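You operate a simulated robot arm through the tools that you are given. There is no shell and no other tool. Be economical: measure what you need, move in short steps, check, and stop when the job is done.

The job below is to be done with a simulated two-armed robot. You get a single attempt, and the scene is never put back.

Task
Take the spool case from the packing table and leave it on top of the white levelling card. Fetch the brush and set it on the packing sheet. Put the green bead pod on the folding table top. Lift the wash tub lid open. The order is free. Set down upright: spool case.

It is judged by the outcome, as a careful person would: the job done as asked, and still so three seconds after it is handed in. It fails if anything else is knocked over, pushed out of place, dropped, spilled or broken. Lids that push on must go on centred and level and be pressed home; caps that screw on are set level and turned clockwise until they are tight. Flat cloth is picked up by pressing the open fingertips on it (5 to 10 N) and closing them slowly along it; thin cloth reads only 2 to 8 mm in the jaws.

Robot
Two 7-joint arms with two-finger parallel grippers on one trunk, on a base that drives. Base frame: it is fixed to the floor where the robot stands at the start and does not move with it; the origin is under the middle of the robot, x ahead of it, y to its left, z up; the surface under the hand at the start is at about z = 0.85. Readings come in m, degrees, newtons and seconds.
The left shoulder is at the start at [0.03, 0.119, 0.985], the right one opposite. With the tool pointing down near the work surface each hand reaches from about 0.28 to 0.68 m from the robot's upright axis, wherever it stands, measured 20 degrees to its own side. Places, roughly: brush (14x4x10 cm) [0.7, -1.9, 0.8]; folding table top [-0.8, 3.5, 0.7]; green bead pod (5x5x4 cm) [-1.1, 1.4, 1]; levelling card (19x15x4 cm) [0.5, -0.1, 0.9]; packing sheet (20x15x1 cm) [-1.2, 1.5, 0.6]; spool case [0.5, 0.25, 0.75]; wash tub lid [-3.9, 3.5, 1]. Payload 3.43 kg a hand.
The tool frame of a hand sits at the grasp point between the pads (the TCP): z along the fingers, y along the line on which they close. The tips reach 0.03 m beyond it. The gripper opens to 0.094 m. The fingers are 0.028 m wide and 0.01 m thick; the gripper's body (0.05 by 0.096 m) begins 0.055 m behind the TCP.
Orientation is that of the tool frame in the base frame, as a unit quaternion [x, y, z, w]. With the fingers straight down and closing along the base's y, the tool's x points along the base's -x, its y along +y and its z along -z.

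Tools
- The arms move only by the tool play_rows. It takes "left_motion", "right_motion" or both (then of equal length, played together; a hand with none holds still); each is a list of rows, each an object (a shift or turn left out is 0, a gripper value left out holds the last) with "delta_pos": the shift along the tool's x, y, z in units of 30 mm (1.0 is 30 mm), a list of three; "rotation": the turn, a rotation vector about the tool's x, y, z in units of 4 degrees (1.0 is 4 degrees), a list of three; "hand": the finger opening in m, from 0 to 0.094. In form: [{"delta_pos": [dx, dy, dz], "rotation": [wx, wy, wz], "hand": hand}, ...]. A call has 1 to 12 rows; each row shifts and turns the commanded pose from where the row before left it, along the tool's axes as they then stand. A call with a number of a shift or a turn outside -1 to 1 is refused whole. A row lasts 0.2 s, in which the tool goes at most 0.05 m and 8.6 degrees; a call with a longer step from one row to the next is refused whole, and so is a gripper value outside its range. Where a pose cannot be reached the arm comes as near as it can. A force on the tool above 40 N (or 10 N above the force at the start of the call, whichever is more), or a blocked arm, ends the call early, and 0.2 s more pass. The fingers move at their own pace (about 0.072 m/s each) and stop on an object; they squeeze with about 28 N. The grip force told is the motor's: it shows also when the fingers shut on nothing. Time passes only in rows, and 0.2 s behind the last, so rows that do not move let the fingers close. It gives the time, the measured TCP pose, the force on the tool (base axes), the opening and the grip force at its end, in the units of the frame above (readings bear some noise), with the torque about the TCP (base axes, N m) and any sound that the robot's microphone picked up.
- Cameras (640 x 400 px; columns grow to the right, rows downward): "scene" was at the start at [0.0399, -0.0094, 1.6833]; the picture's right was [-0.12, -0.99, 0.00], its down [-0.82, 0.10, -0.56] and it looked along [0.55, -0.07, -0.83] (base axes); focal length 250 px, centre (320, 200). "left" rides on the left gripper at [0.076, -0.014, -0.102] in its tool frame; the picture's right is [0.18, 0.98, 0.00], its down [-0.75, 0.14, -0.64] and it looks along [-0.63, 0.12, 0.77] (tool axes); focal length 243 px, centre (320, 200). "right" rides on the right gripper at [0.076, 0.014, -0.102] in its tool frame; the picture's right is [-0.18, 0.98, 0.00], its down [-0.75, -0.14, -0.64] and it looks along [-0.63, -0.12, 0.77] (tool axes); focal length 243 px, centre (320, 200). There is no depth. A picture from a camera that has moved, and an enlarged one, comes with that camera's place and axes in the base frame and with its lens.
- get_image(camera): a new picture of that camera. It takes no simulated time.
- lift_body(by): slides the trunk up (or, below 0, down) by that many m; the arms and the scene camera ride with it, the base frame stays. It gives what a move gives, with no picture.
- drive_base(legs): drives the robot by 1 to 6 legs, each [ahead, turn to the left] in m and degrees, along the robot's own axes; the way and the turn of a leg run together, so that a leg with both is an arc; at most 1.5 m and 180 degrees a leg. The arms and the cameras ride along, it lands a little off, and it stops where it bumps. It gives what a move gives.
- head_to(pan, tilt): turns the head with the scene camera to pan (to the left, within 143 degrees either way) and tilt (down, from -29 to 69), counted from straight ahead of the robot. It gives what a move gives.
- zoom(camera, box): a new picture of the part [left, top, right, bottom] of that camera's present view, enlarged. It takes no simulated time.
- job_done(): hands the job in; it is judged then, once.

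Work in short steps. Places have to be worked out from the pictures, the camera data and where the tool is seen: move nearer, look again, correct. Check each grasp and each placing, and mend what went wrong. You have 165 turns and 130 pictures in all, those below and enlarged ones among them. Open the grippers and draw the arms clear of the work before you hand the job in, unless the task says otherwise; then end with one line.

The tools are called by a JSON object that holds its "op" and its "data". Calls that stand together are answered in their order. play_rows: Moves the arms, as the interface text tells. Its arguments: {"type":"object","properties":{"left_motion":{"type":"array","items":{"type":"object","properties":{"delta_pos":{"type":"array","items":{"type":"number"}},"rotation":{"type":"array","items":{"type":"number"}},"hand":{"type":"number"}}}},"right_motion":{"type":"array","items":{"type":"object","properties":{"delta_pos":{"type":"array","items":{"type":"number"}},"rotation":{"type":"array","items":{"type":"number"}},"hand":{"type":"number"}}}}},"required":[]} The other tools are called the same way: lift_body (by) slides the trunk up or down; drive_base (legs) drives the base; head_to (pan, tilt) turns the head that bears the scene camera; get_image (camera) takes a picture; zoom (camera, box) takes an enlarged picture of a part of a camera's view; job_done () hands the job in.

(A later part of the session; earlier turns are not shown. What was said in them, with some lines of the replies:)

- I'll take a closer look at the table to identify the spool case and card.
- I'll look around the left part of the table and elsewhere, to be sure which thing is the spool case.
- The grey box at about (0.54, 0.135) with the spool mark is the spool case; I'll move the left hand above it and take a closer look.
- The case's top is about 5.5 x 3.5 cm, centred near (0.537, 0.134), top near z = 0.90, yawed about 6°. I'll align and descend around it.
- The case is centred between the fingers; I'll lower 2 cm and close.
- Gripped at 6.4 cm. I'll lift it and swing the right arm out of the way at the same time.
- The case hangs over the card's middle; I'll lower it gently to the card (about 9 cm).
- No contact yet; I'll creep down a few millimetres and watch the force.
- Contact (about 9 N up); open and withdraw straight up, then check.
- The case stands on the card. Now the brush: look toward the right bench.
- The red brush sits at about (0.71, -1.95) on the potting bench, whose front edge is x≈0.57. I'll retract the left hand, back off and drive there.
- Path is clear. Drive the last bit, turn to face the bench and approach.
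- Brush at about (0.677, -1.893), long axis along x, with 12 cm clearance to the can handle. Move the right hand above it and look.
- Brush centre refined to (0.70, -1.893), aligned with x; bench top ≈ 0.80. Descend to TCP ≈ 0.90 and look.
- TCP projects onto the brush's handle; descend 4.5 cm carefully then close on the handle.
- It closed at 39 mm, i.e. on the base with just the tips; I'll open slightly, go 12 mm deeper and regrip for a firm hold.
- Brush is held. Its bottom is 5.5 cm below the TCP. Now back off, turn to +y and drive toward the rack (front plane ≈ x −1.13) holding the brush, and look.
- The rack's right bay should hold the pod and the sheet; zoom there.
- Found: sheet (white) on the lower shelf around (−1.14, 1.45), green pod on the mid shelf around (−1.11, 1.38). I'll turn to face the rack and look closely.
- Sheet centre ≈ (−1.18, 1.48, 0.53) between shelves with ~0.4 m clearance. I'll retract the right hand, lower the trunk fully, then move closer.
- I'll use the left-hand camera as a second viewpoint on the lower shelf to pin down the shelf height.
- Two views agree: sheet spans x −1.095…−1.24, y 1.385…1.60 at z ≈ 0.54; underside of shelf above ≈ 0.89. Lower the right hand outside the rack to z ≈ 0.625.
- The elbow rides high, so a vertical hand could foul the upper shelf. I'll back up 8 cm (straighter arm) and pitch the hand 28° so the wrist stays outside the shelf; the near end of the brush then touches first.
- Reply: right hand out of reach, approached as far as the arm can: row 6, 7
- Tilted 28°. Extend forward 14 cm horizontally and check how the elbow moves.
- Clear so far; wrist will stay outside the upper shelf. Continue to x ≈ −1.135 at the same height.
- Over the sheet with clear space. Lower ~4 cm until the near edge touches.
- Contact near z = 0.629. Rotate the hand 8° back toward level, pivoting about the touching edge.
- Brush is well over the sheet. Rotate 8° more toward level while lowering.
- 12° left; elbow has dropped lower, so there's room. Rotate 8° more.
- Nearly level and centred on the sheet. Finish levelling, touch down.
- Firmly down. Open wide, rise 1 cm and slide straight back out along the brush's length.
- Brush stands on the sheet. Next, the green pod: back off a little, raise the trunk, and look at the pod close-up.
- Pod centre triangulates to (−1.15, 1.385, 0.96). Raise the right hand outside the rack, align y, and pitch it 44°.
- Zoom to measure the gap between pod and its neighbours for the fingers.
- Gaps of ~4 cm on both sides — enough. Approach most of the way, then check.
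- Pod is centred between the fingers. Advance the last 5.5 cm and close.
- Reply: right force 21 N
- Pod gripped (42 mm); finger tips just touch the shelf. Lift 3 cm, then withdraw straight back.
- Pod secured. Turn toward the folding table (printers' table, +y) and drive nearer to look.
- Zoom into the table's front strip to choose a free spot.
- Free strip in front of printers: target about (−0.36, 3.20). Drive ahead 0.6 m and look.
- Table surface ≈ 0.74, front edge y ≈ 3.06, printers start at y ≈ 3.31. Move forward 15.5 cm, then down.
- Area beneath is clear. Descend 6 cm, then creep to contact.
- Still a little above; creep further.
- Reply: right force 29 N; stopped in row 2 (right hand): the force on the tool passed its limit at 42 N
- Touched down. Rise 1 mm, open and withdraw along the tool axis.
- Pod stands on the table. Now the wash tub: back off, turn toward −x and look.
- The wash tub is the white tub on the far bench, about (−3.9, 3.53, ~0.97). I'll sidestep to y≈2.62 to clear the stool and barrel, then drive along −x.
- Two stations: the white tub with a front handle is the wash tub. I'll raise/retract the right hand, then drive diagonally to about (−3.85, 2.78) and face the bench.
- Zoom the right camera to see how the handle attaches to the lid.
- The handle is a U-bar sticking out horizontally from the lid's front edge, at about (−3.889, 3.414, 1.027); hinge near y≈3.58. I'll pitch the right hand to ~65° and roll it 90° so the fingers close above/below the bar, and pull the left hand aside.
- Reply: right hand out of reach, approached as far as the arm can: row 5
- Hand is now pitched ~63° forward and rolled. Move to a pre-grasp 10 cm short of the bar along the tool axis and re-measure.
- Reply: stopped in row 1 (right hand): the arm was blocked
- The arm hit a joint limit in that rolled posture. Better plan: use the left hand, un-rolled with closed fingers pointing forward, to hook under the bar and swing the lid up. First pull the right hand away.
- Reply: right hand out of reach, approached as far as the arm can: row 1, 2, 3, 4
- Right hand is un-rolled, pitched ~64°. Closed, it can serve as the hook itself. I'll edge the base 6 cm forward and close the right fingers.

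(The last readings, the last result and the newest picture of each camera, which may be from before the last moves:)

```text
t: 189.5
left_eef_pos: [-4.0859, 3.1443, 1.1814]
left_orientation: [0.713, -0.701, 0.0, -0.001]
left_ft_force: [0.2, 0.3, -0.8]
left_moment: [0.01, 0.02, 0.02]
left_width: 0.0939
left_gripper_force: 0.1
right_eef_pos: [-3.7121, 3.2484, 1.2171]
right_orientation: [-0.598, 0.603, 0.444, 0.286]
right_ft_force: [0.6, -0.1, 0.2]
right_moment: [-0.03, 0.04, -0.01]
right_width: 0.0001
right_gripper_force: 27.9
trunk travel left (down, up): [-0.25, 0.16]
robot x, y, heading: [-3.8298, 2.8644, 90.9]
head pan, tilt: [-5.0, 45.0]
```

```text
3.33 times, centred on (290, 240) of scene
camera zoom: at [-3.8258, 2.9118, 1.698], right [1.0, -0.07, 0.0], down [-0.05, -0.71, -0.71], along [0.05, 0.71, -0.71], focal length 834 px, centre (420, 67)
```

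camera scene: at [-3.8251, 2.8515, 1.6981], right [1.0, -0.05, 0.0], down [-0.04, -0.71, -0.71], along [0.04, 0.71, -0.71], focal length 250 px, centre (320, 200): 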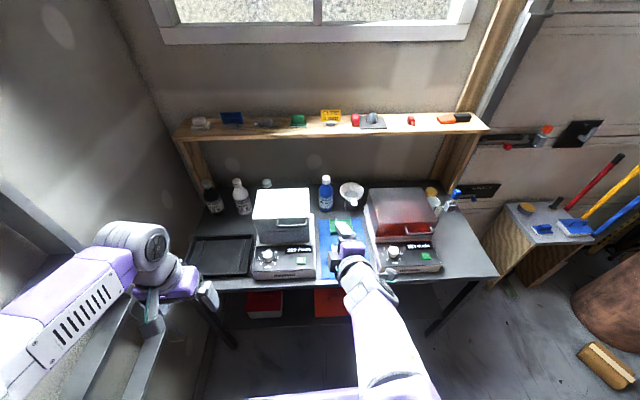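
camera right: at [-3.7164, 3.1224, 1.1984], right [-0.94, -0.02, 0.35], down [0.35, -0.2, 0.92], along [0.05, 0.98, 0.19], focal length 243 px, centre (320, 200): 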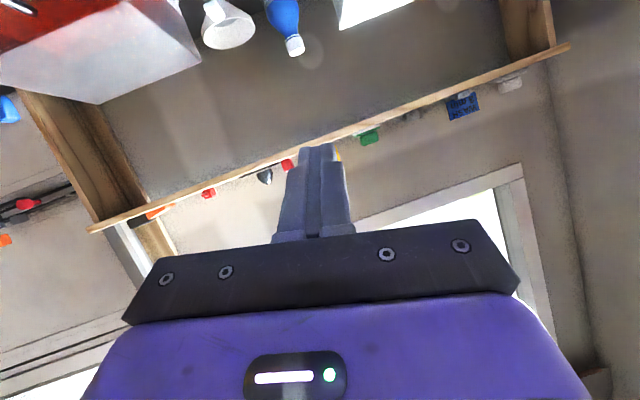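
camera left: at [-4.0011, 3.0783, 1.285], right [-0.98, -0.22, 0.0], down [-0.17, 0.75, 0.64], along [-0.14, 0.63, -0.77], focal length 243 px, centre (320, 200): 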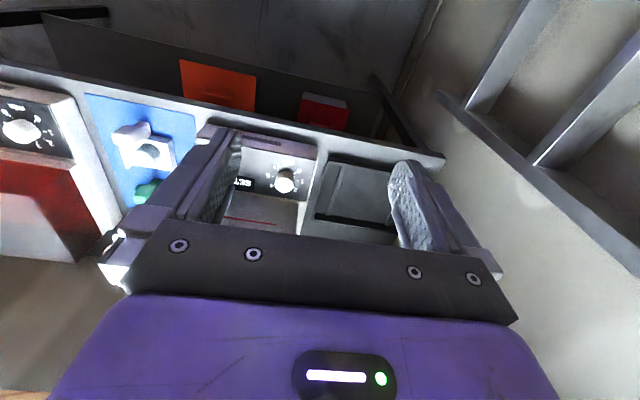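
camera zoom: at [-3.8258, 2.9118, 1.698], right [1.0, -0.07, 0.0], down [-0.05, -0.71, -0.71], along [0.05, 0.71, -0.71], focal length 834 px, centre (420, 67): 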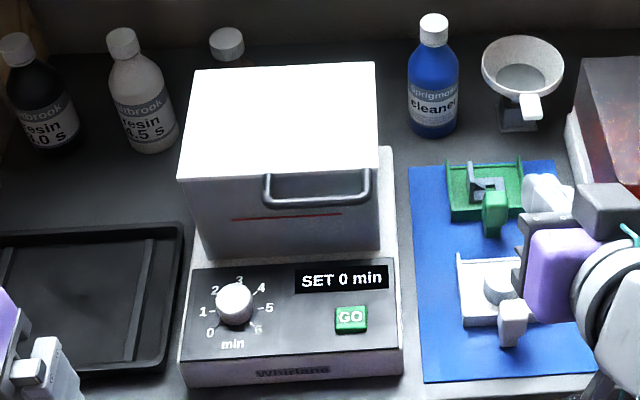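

Bar re-measured at (−3.890, 3.41, 1.027). Move the closed right fingers to a pre-position in front of and just below the bar.

{"op": "play_rows", "data": {"right_motion": [{"delta_pos": [0.914, 0.6, 0.79]}, {"delta_pos": [0.914, 0.6, 0.79]}, {"delta_pos": [0.914, 0.6, 0.79]}, {"delta_pos": [0.914, 0.6, 0.79]}, {"delta_pos": [0.914, 0.6, 0.79]}, {"delta_pos": [0.914, 0.6, 0.79]}, {"delta_pos": [0.914, 0.6, 0.79]}, {}]}}

{"op": "get_image", "data": {"camera": "right"}}

{"op": "zoom", "data": {"camera": "scene", "box": [230, 180, 370, 300]}}

```text
t: 191.3
left_eef_pos: [-4.0856, 3.1454, 1.1824]
left_orientation: [0.714, -0.7, 0.0, -0.001]
left_ft_force: [0.0, -0.9, 0.3]
left_moment: [-0.04, 0.02, -0.01]
left_width: 0.094
left_gripper_force: 0.0
right_eef_pos: [-3.8919, 3.3075, 1.0125]
right_orientation: [-0.598, 0.602, 0.445, 0.286]
right_ft_force: [0.3, -0.1, 0.2]
right_moment: [-0.02, 0.02, 0.02]
right_width: 0.0001
right_gripper_force: 27.6
right hand out of reach, approached as far as the arm can: row 1, 2
trunk travel left (down, up): [-0.25, 0.16]
robot x, y, heading: [-3.8315, 2.8614, 91.2]
head pan, tilt: [-5.0, 45.0]
```

```text
42 pictures are left
camera right: at [-3.896, 3.181, 0.9939], right [-0.94, -0.02, 0.35], down [0.35, -0.2, 0.92], along [0.05, 0.98, 0.19], focal length 243 px, centre (320, 200)
```

right: 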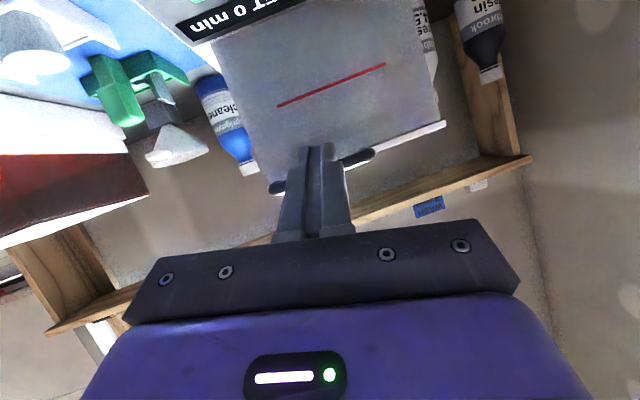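

```text
3.33 times, centred on (300, 240) of scene
camera zoom: at [-3.8252, 2.9109, 1.6981], right [1.0, -0.07, 0.0], down [-0.05, -0.71, -0.71], along [0.05, 0.71, -0.71], focal length 834 px, centre (387, 67)
```

zoom: 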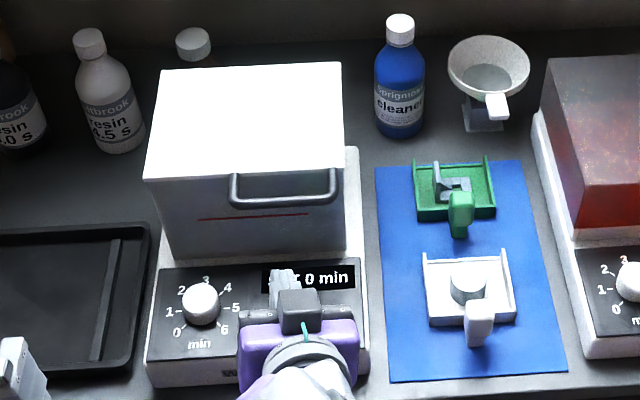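

Seen nearly edge-on, the bar and lid lie at z ≈ 1.014. Dip 2 cm, advance 7 cm so the tips are under the bar.

{"op": "play_rows", "data": {"right_motion": [{"delta_pos": [0.642, -0.14, 0.324]}, {"delta_pos": [-0.363, -0.085, 0.683]}, {"delta_pos": [-0.363, -0.085, 0.683]}, {"delta_pos": [-0.363, -0.085, 0.683]}, {}]}}

{"op": "get_image", "data": {"camera": "right"}}

{"op": "zoom", "data": {"camera": "scene", "box": [230, 180, 370, 300]}}

```text
t: 192.5
left_eef_pos: [-4.0866, 3.145, 1.1808]
left_orientation: [0.714, -0.7, -0.001, -0.001]
left_ft_force: [-0.3, 0.0, -0.2]
left_moment: [0.0, 0.04, 0.02]
left_width: 0.0939
left_gripper_force: 0.1
right_eef_pos: [-3.8927, 3.378, 0.9908]
right_orientation: [-0.597, 0.603, 0.444, 0.288]
right_ft_force: [-0.4, 1.0, -0.5]
right_moment: [-0.01, 0.0, 0.03]
right_width: 0.0
right_gripper_force: 28.0
trunk travel left (down, up): [-0.25, 0.16]
robot x, y, heading: [-3.833, 2.8619, 90.9]
head pan, tilt: [-5.0, 45.0]
```

```text
40 pictures are left
camera right: at [-3.8969, 3.252, 0.9725], right [-0.94, -0.02, 0.35], down [0.35, -0.2, 0.92], along [0.05, 0.98, 0.19], focal length 243 px, centre (320, 200)
```

right: 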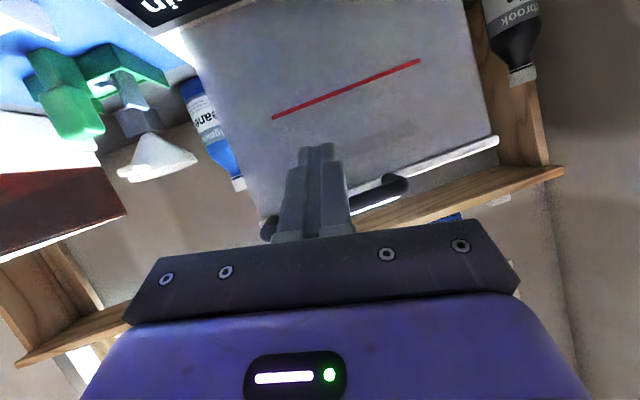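

```text
3.33 times, centred on (300, 240) of scene
camera zoom: at [-3.826, 2.911, 1.6981], right [1.0, -0.07, 0.0], down [-0.05, -0.71, -0.71], along [0.05, 0.71, -0.71], focal length 834 px, centre (387, 67)
```

zoom: 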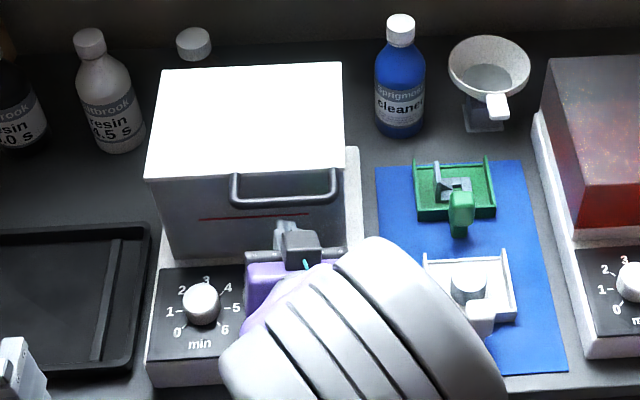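

Tips are just under the bar; move 12 mm more forward, then raise gently until contact.

{"op": "play_rows", "data": {"right_motion": [{"delta_pos": [-0.187, -0.044, 0.351]}, {"delta_pos": [-0.175, 0.039, -0.089]}, {"delta_pos": [-0.175, 0.039, -0.089]}, {"delta_pos": [-0.175, 0.039, -0.089]}, {}]}}

{"op": "play_rows", "data": {"right_motion": [{"delta_pos": [-0.175, 0.039, -0.089]}, {"delta_pos": [-0.175, 0.039, -0.089]}, {"delta_pos": [-0.175, 0.039, -0.089]}, {}]}}

{"op": "zoom", "data": {"camera": "scene", "box": [230, 180, 370, 300]}}

```text
t: 193.7
left_eef_pos: [-4.0858, 3.1437, 1.1811]
left_orientation: [0.713, -0.701, 0.0, -0.001]
left_ft_force: [0.0, 0.0, 0.3]
left_moment: [0.0, -0.02, -0.01]
left_width: 0.0945
left_gripper_force: 0.1
right_eef_pos: [-3.8922, 3.3908, 1.0091]
right_orientation: [-0.598, 0.603, 0.444, 0.287]
right_ft_force: [0.7, -0.3, -1.6]
right_moment: [-0.01, 0.0, -0.02]
right_width: 0.0001
right_gripper_force: 28.0
trunk travel left (down, up): [-0.25, 0.16]
robot x, y, heading: [-3.8261, 2.862, 91.0]
head pan, tilt: [-5.0, 45.0]
```

```text
t: 194.7
left_eef_pos: [-4.0852, 3.1451, 1.1821]
left_orientation: [0.714, -0.7, 0.0, 0.0]
left_ft_force: [-0.4, -0.2, 0.0]
left_moment: [-0.03, 0.0, -0.01]
left_width: 0.0939
left_gripper_force: 0.1
right_eef_pos: [-3.8924, 3.3889, 1.0257]
right_orientation: [-0.597, 0.603, 0.444, 0.287]
right_ft_force: [0.0, -0.5, -0.1]
right_moment: [-0.04, -0.02, 0.0]
right_width: 0.0
right_gripper_force: 27.8
trunk travel left (down, up): [-0.25, 0.16]
robot x, y, heading: [-3.8285, 2.8584, 91.1]
head pan, tilt: [-5.0, 45.0]
```

```text
3.33 times, centred on (300, 240) of scene
camera zoom: at [-3.8259, 2.9115, 1.6981], right [1.0, -0.07, 0.0], down [-0.05, -0.71, -0.71], along [0.05, 0.71, -0.71], focal length 834 px, centre (387, 67)
```

zoom: 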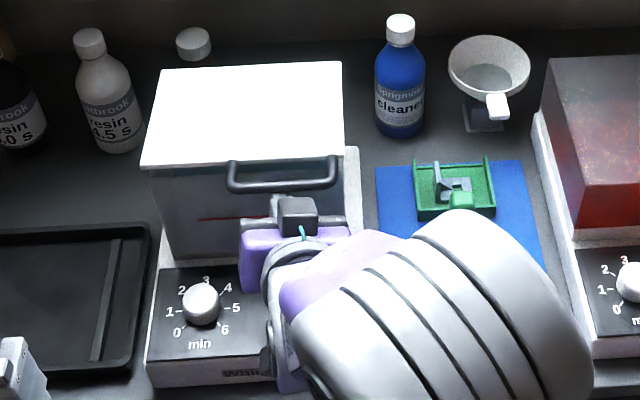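

The lid is lifting on the hook with little force. Continue along the arc to ~40°.

{"op": "play_rows", "data": {"right_motion": [{"delta_pos": [-0.34, 0.057, -0.078]}, {"delta_pos": [-0.34, 0.057, -0.078]}, {"delta_pos": [-0.34, 0.057, -0.078]}, {"delta_pos": [-0.34, 0.057, -0.078]}, {"delta_pos": [-0.466, 0.054, 0.024]}, {"delta_pos": [-0.466, 0.054, 0.024]}, {"delta_pos": [-0.466, 0.054, 0.024]}, {"delta_pos": [-0.466, 0.054, 0.024]}]}}

{"op": "get_image", "data": {"camera": "scene"}}

{"op": "get_image", "data": {"camera": "right"}}

```text
t: 196.5
left_eef_pos: [-4.0855, 3.1448, 1.1818]
left_orientation: [0.715, -0.7, -0.001, 0.0]
left_ft_force: [-0.1, -0.6, 0.2]
left_moment: [0.02, 0.01, -0.03]
left_width: 0.094
left_gripper_force: 0.1
right_eef_pos: [-3.8918, 3.4279, 1.1174]
right_orientation: [-0.598, 0.603, 0.444, 0.286]
right_ft_force: [-0.6, 0.0, -1.2]
right_moment: [0.0, 0.02, 0.04]
right_width: 0.0001
right_gripper_force: 27.9
trunk travel left (down, up): [-0.25, 0.16]
robot x, y, heading: [-3.8328, 2.8607, 91.2]
head pan, tilt: [-5.0, 45.0]
```

```text
37 pictures are left
camera scene: at [-3.8259, 2.9116, 1.698], right [1.0, -0.07, 0.0], down [-0.05, -0.71, -0.71], along [0.05, 0.71, -0.71], focal length 250 px, centre (320, 200)
```

scene: 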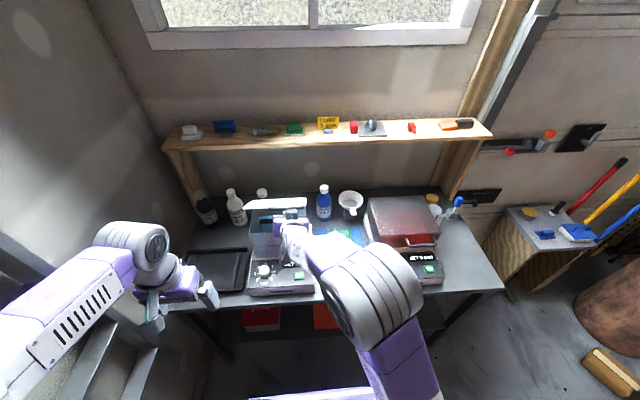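

```text
36 pictures are left
camera right: at [-3.8965, 3.3021, 1.0988], right [-0.94, -0.02, 0.35], down [0.35, -0.2, 0.92], along [0.05, 0.98, 0.19], focal length 243 px, centre (320, 200)
```

right: 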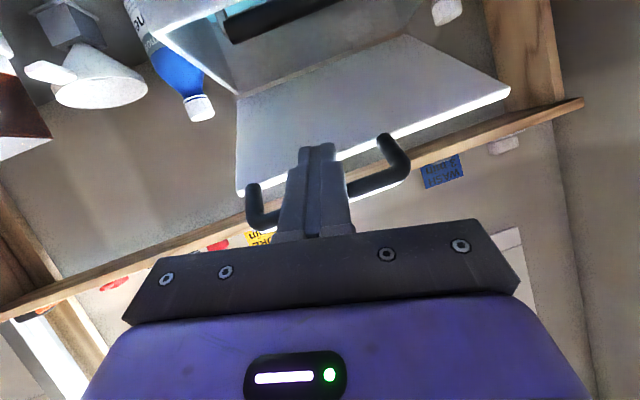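

Lid is open ~40°. Continue along the arc to ~75° and check.

{"op": "play_rows", "data": {"right_motion": [{"delta_pos": [-0.567, 0.024, 0.244]}, {"delta_pos": [-0.567, 0.024, 0.244]}, {"delta_pos": [-0.567, 0.024, 0.244]}, {"delta_pos": [-0.537, -0.02, 0.453]}, {"delta_pos": [-0.537, -0.02, 0.453]}]}}

{"op": "get_image", "data": {"camera": "right"}}

{"op": "zoom", "data": {"camera": "scene", "box": [220, 110, 400, 260]}}

```text
t: 197.7
left_eef_pos: [-4.0849, 3.1436, 1.1825]
left_orientation: [0.714, -0.7, -0.001, 0.0]
left_ft_force: [-0.2, 0.1, 0.5]
left_moment: [0.0, 0.02, -0.01]
left_width: 0.0942
left_gripper_force: 0.0
right_eef_pos: [-3.8934, 3.5084, 1.1707]
right_orientation: [-0.597, 0.602, 0.446, 0.287]
right_ft_force: [-1.3, -3.1, 5.8]
right_moment: [0.11, 0.01, -0.03]
right_width: 0.0
right_gripper_force: 28.0
trunk travel left (down, up): [-0.25, 0.16]
robot x, y, heading: [-3.8333, 2.8622, 91.2]
head pan, tilt: [-5.0, 45.0]
```

```text
35 pictures are left
camera right: at [-3.8973, 3.3828, 1.152], right [-0.94, -0.02, 0.35], down [0.35, -0.2, 0.92], along [0.05, 0.98, 0.2], focal length 243 px, centre (320, 200)
```

right: 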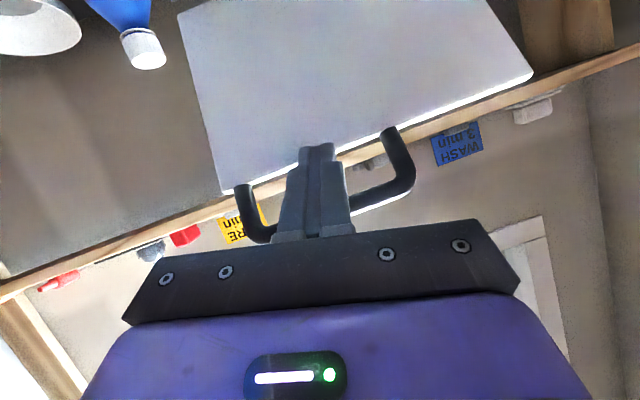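

```text
2.67 times, centred on (310, 185) of scene
camera zoom: at [-3.8259, 2.9098, 1.6982], right [1.0, -0.07, 0.0], down [-0.05, -0.7, -0.71], along [0.05, 0.71, -0.71], focal length 668 px, centre (347, 240)
```

zoom: 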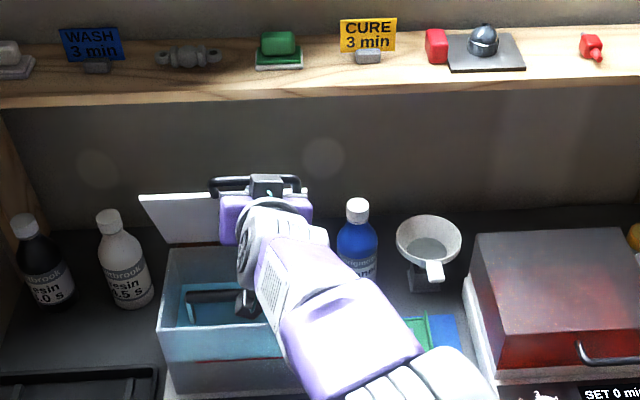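

About 75° now, low force. Continue to beyond vertical gently.

{"op": "play_rows", "data": {"right_motion": [{"delta_pos": [-0.368, -0.046, 0.482]}, {"delta_pos": [-0.368, -0.046, 0.482]}, {"delta_pos": [-0.157, -0.05, 0.366]}, {"delta_pos": [-0.157, -0.05, 0.366]}]}}

{"op": "get_image", "data": {"camera": "right"}}

{"op": "zoom", "data": {"camera": "scene", "box": [220, 110, 400, 260]}}

```text
t: 198.7
left_eef_pos: [-4.0852, 3.1438, 1.1819]
left_orientation: [0.714, -0.7, -0.001, 0.0]
left_ft_force: [-0.8, -0.1, 0.5]
left_moment: [-0.03, 0.0, -0.02]
left_width: 0.0942
left_gripper_force: 0.0
right_eef_pos: [-3.8921, 3.5692, 1.1729]
right_orientation: [-0.598, 0.603, 0.443, 0.286]
right_ft_force: [-0.5, -2.0, -0.8]
right_moment: [0.01, -0.02, 0.0]
right_width: 0.0
right_gripper_force: 27.9
trunk travel left (down, up): [-0.25, 0.16]
robot x, y, heading: [-3.8321, 2.8617, 91.2]
head pan, tilt: [-5.0, 45.0]
```

```text
33 pictures are left
camera right: at [-3.8972, 3.4425, 1.1535], right [-0.94, -0.02, 0.35], down [0.35, -0.2, 0.92], along [0.05, 0.98, 0.19], focal length 243 px, centre (320, 200)
```

right: 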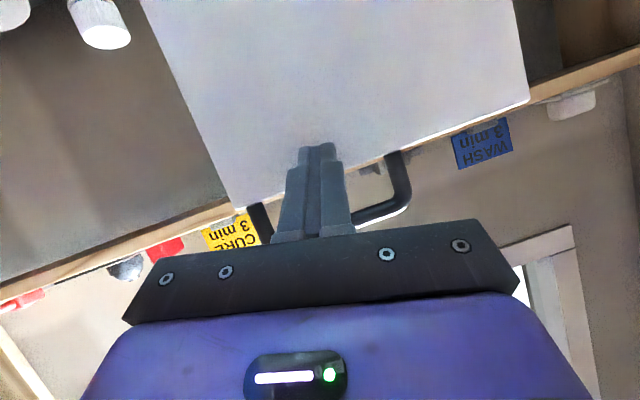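

```text
2.67 times, centred on (310, 185) of scene
camera zoom: at [-3.8259, 2.9112, 1.698], right [1.0, -0.07, 0.0], down [-0.05, -0.71, -0.71], along [0.05, 0.71, -0.71], focal length 668 px, centre (347, 240)
```

zoom: 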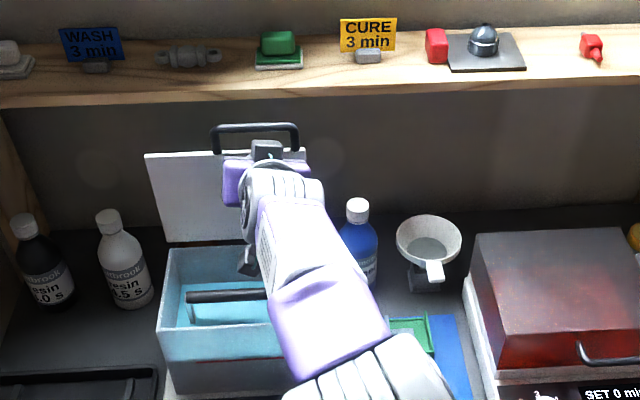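

Lid is about vertical. Push a little further (2.5 cm) watching for resistance.

{"op": "play_rows", "data": {"right_motion": [{"delta_pos": [-0.08, -0.05, 0.3]}, {"delta_pos": [-0.08, -0.05, 0.3]}, {"delta_pos": [-0.08, -0.05, 0.3]}, {}]}}

{"op": "zoom", "data": {"camera": "scene", "box": [220, 110, 400, 260]}}

```text
t: 199.7
left_eef_pos: [-4.0861, 3.1437, 1.1813]
left_orientation: [0.714, -0.7, -0.001, -0.001]
left_ft_force: [0.0, -0.4, 0.2]
left_moment: [-0.04, -0.02, 0.01]
left_width: 0.094
left_gripper_force: 0.0
right_eef_pos: [-3.8923, 3.5983, 1.1666]
right_orientation: [-0.598, 0.603, 0.444, 0.287]
right_ft_force: [-0.5, 0.2, 0.5]
right_moment: [0.04, 0.01, -0.01]
right_width: 0.0002
right_gripper_force: 28.2
trunk travel left (down, up): [-0.25, 0.16]
robot x, y, heading: [-3.829, 2.8609, 91.1]
head pan, tilt: [-5.0, 45.0]
```

```text
2.67 times, centred on (310, 185) of scene
camera zoom: at [-3.8259, 2.9113, 1.6981], right [1.0, -0.07, 0.0], down [-0.05, -0.71, -0.71], along [0.05, 0.71, -0.71], focal length 668 px, centre (347, 240)
```

zoom: 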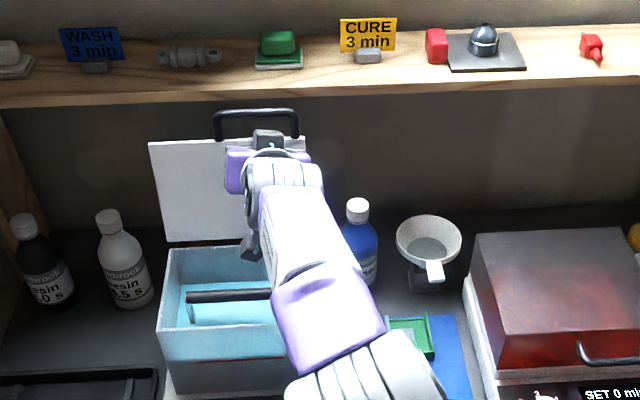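

It's past vertical now. Back off a couple of centimetres and see whether the lid stays.

{"op": "play_rows", "data": {"right_motion": [{"delta_pos": [0.2, 0.07, -0.5]}, {"delta_pos": [0.2, 0.07, -0.5]}, {}, {}]}}

{"op": "zoom", "data": {"camera": "scene", "box": [220, 110, 400, 260]}}

{"op": "get_image", "data": {"camera": "right"}}

```text
t: 200.7
left_eef_pos: [-4.086, 3.1449, 1.1827]
left_orientation: [0.713, -0.701, -0.001, -0.001]
left_ft_force: [0.3, -0.5, 0.0]
left_moment: [-0.01, 0.01, 0.0]
left_width: 0.0943
left_gripper_force: 0.0
right_eef_pos: [-3.8929, 3.5648, 1.1692]
right_orientation: [-0.597, 0.603, 0.444, 0.287]
right_ft_force: [-0.5, 1.2, 0.1]
right_moment: [0.0, 0.01, 0.02]
right_width: 0.0002
right_gripper_force: 27.8
trunk travel left (down, up): [-0.25, 0.16]
robot x, y, heading: [-3.8309, 2.8623, 91.0]
head pan, tilt: [-5.0, 45.0]
```

```text
2.67 times, centred on (310, 185) of scene
camera zoom: at [-3.8258, 2.9113, 1.6981], right [1.0, -0.07, 0.0], down [-0.05, -0.71, -0.71], along [0.05, 0.71, -0.71], focal length 668 px, centre (347, 240)
```

zoom: 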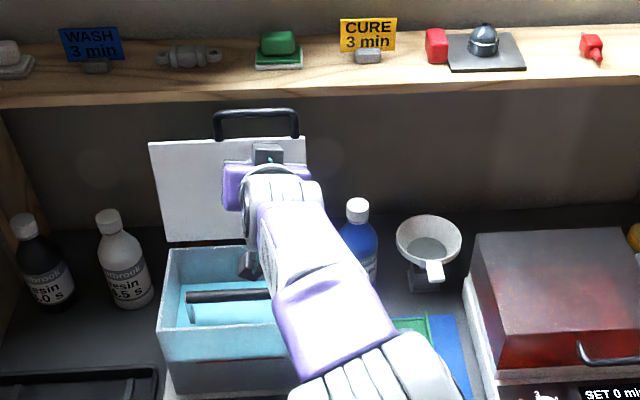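

```text
29 pictures are left
camera right: at [-3.8971, 3.4389, 1.1508], right [-0.94, -0.02, 0.35], down [0.35, -0.2, 0.92], along [0.05, 0.98, 0.19], focal length 243 px, centre (320, 200)
```

right: 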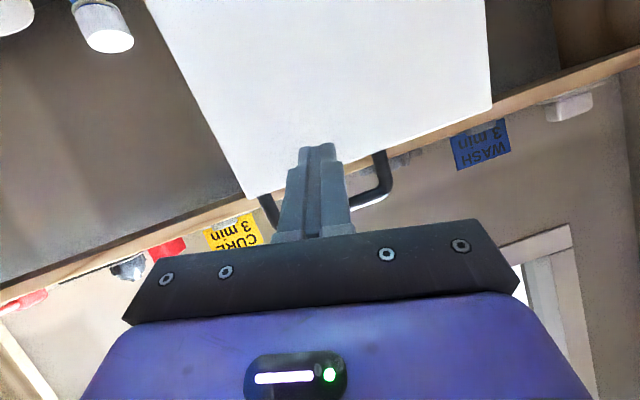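

The lid stays put without the hand. Withdraw the right hand well back, level it up and verify.

{"op": "play_rows", "data": {"right_motion": [{"delta_pos": [0.2, 0.07, -0.7]}, {"delta_pos": [0.1, 0.07, -0.9]}, {"delta_pos": [0.1, 0.07, -0.9]}, {"delta_pos": [0.1, 0.07, -0.9]}, {"delta_pos": [0.1, 0.07, -0.9]}, {"delta_pos": [0.1, -0.3, -0.9]}, {"delta_pos": [0.1, -0.3, -0.9]}, {"delta_pos": [0.1, -0.3, -0.9]}, {"delta_pos": [0, -0.4, -0.6]}, {"hand": 0.06}, {"hand": 0.09}]}}

{"op": "get_image", "data": {"camera": "scene"}}

```text
t: 203.1
left_eef_pos: [-4.0855, 3.1454, 1.1819]
left_orientation: [0.714, -0.701, 0.0, 0.0]
left_ft_force: [-0.3, 0.2, -0.7]
left_moment: [-0.01, 0.0, -0.01]
left_width: 0.0939
left_gripper_force: 0.0
right_eef_pos: [-3.8255, 3.3551, 1.2421]
right_orientation: [-0.597, 0.603, 0.444, 0.287]
right_ft_force: [0.1, 0.8, -1.0]
right_moment: [0.0, 0.05, -0.02]
right_width: 0.0799
right_gripper_force: 0.0
trunk travel left (down, up): [-0.25, 0.16]
robot x, y, heading: [-3.8338, 2.862, 90.8]
head pan, tilt: [-5.0, 45.0]
```

```text
28 pictures are left
camera scene: at [-3.8256, 2.9113, 1.6981], right [1.0, -0.07, 0.0], down [-0.05, -0.71, -0.71], along [0.05, 0.71, -0.71], focal length 250 px, centre (320, 200)
```

scene: 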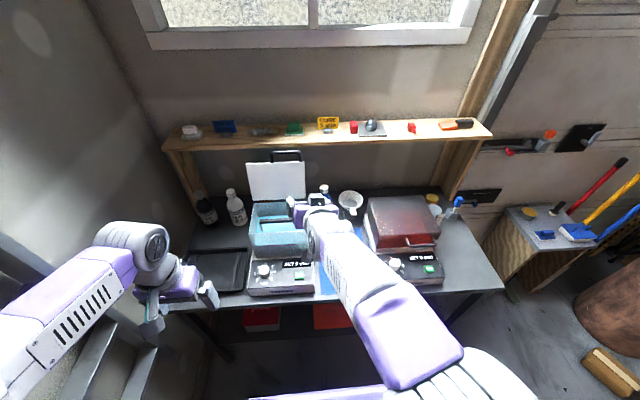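

Lid open and standing. Back the base 10 cm so the arms are clear, then a final check.

{"op": "drive_base", "data": {"legs": [[-0.1, 0]]}}

{"op": "zoom", "data": {"camera": "scene", "box": [180, 100, 480, 300]}}

```text
t: 204.2
left_eef_pos: [-4.0833, 3.0465, 1.1818]
left_orientation: [0.713, -0.701, 0.0, -0.001]
left_ft_force: [0.2, 0.3, 0.7]
left_moment: [0.03, 0.02, -0.04]
left_width: 0.0939
left_gripper_force: 0.1
right_eef_pos: [-3.8243, 3.2572, 1.2417]
right_orientation: [-0.597, 0.603, 0.445, 0.287]
right_ft_force: [0.0, -0.2, -0.2]
right_moment: [-0.01, 0.01, 0.0]
right_width: 0.0899
right_gripper_force: 0.1
trunk travel left (down, up): [-0.25, 0.16]
robot x, y, heading: [-3.8272, 2.7655, 91.1]
head pan, tilt: [-5.0, 45.0]
```

```text
2.00 times, centred on (330, 200) of scene
camera zoom: at [-3.824, 2.8127, 1.6981], right [1.0, -0.07, 0.0], down [-0.05, -0.71, -0.71], along [0.05, 0.71, -0.71], focal length 501 px, centre (300, 200)
```

zoom: 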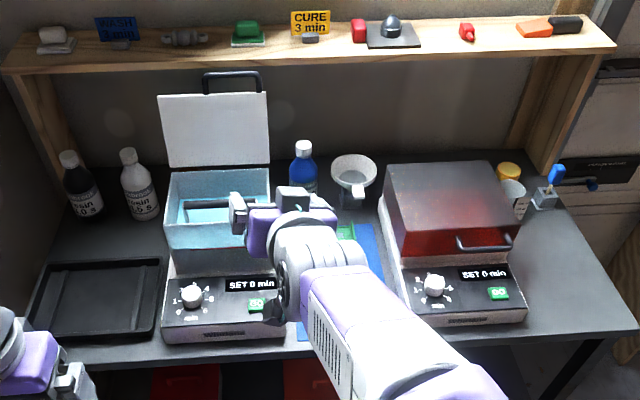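

Everything is in place: the case is on the card, the brush on the sheet, the pod on the folding table, and the lid open. Handing in.

{"op": "job_done", "data": {}}

```text
The job is handed in.
```

The job is handed in: the spool case is upright on the white levelling card, the brush is on the packing sheet, the green bead pod is on the folding table, and the wash tub lid is open and staying up on its own.
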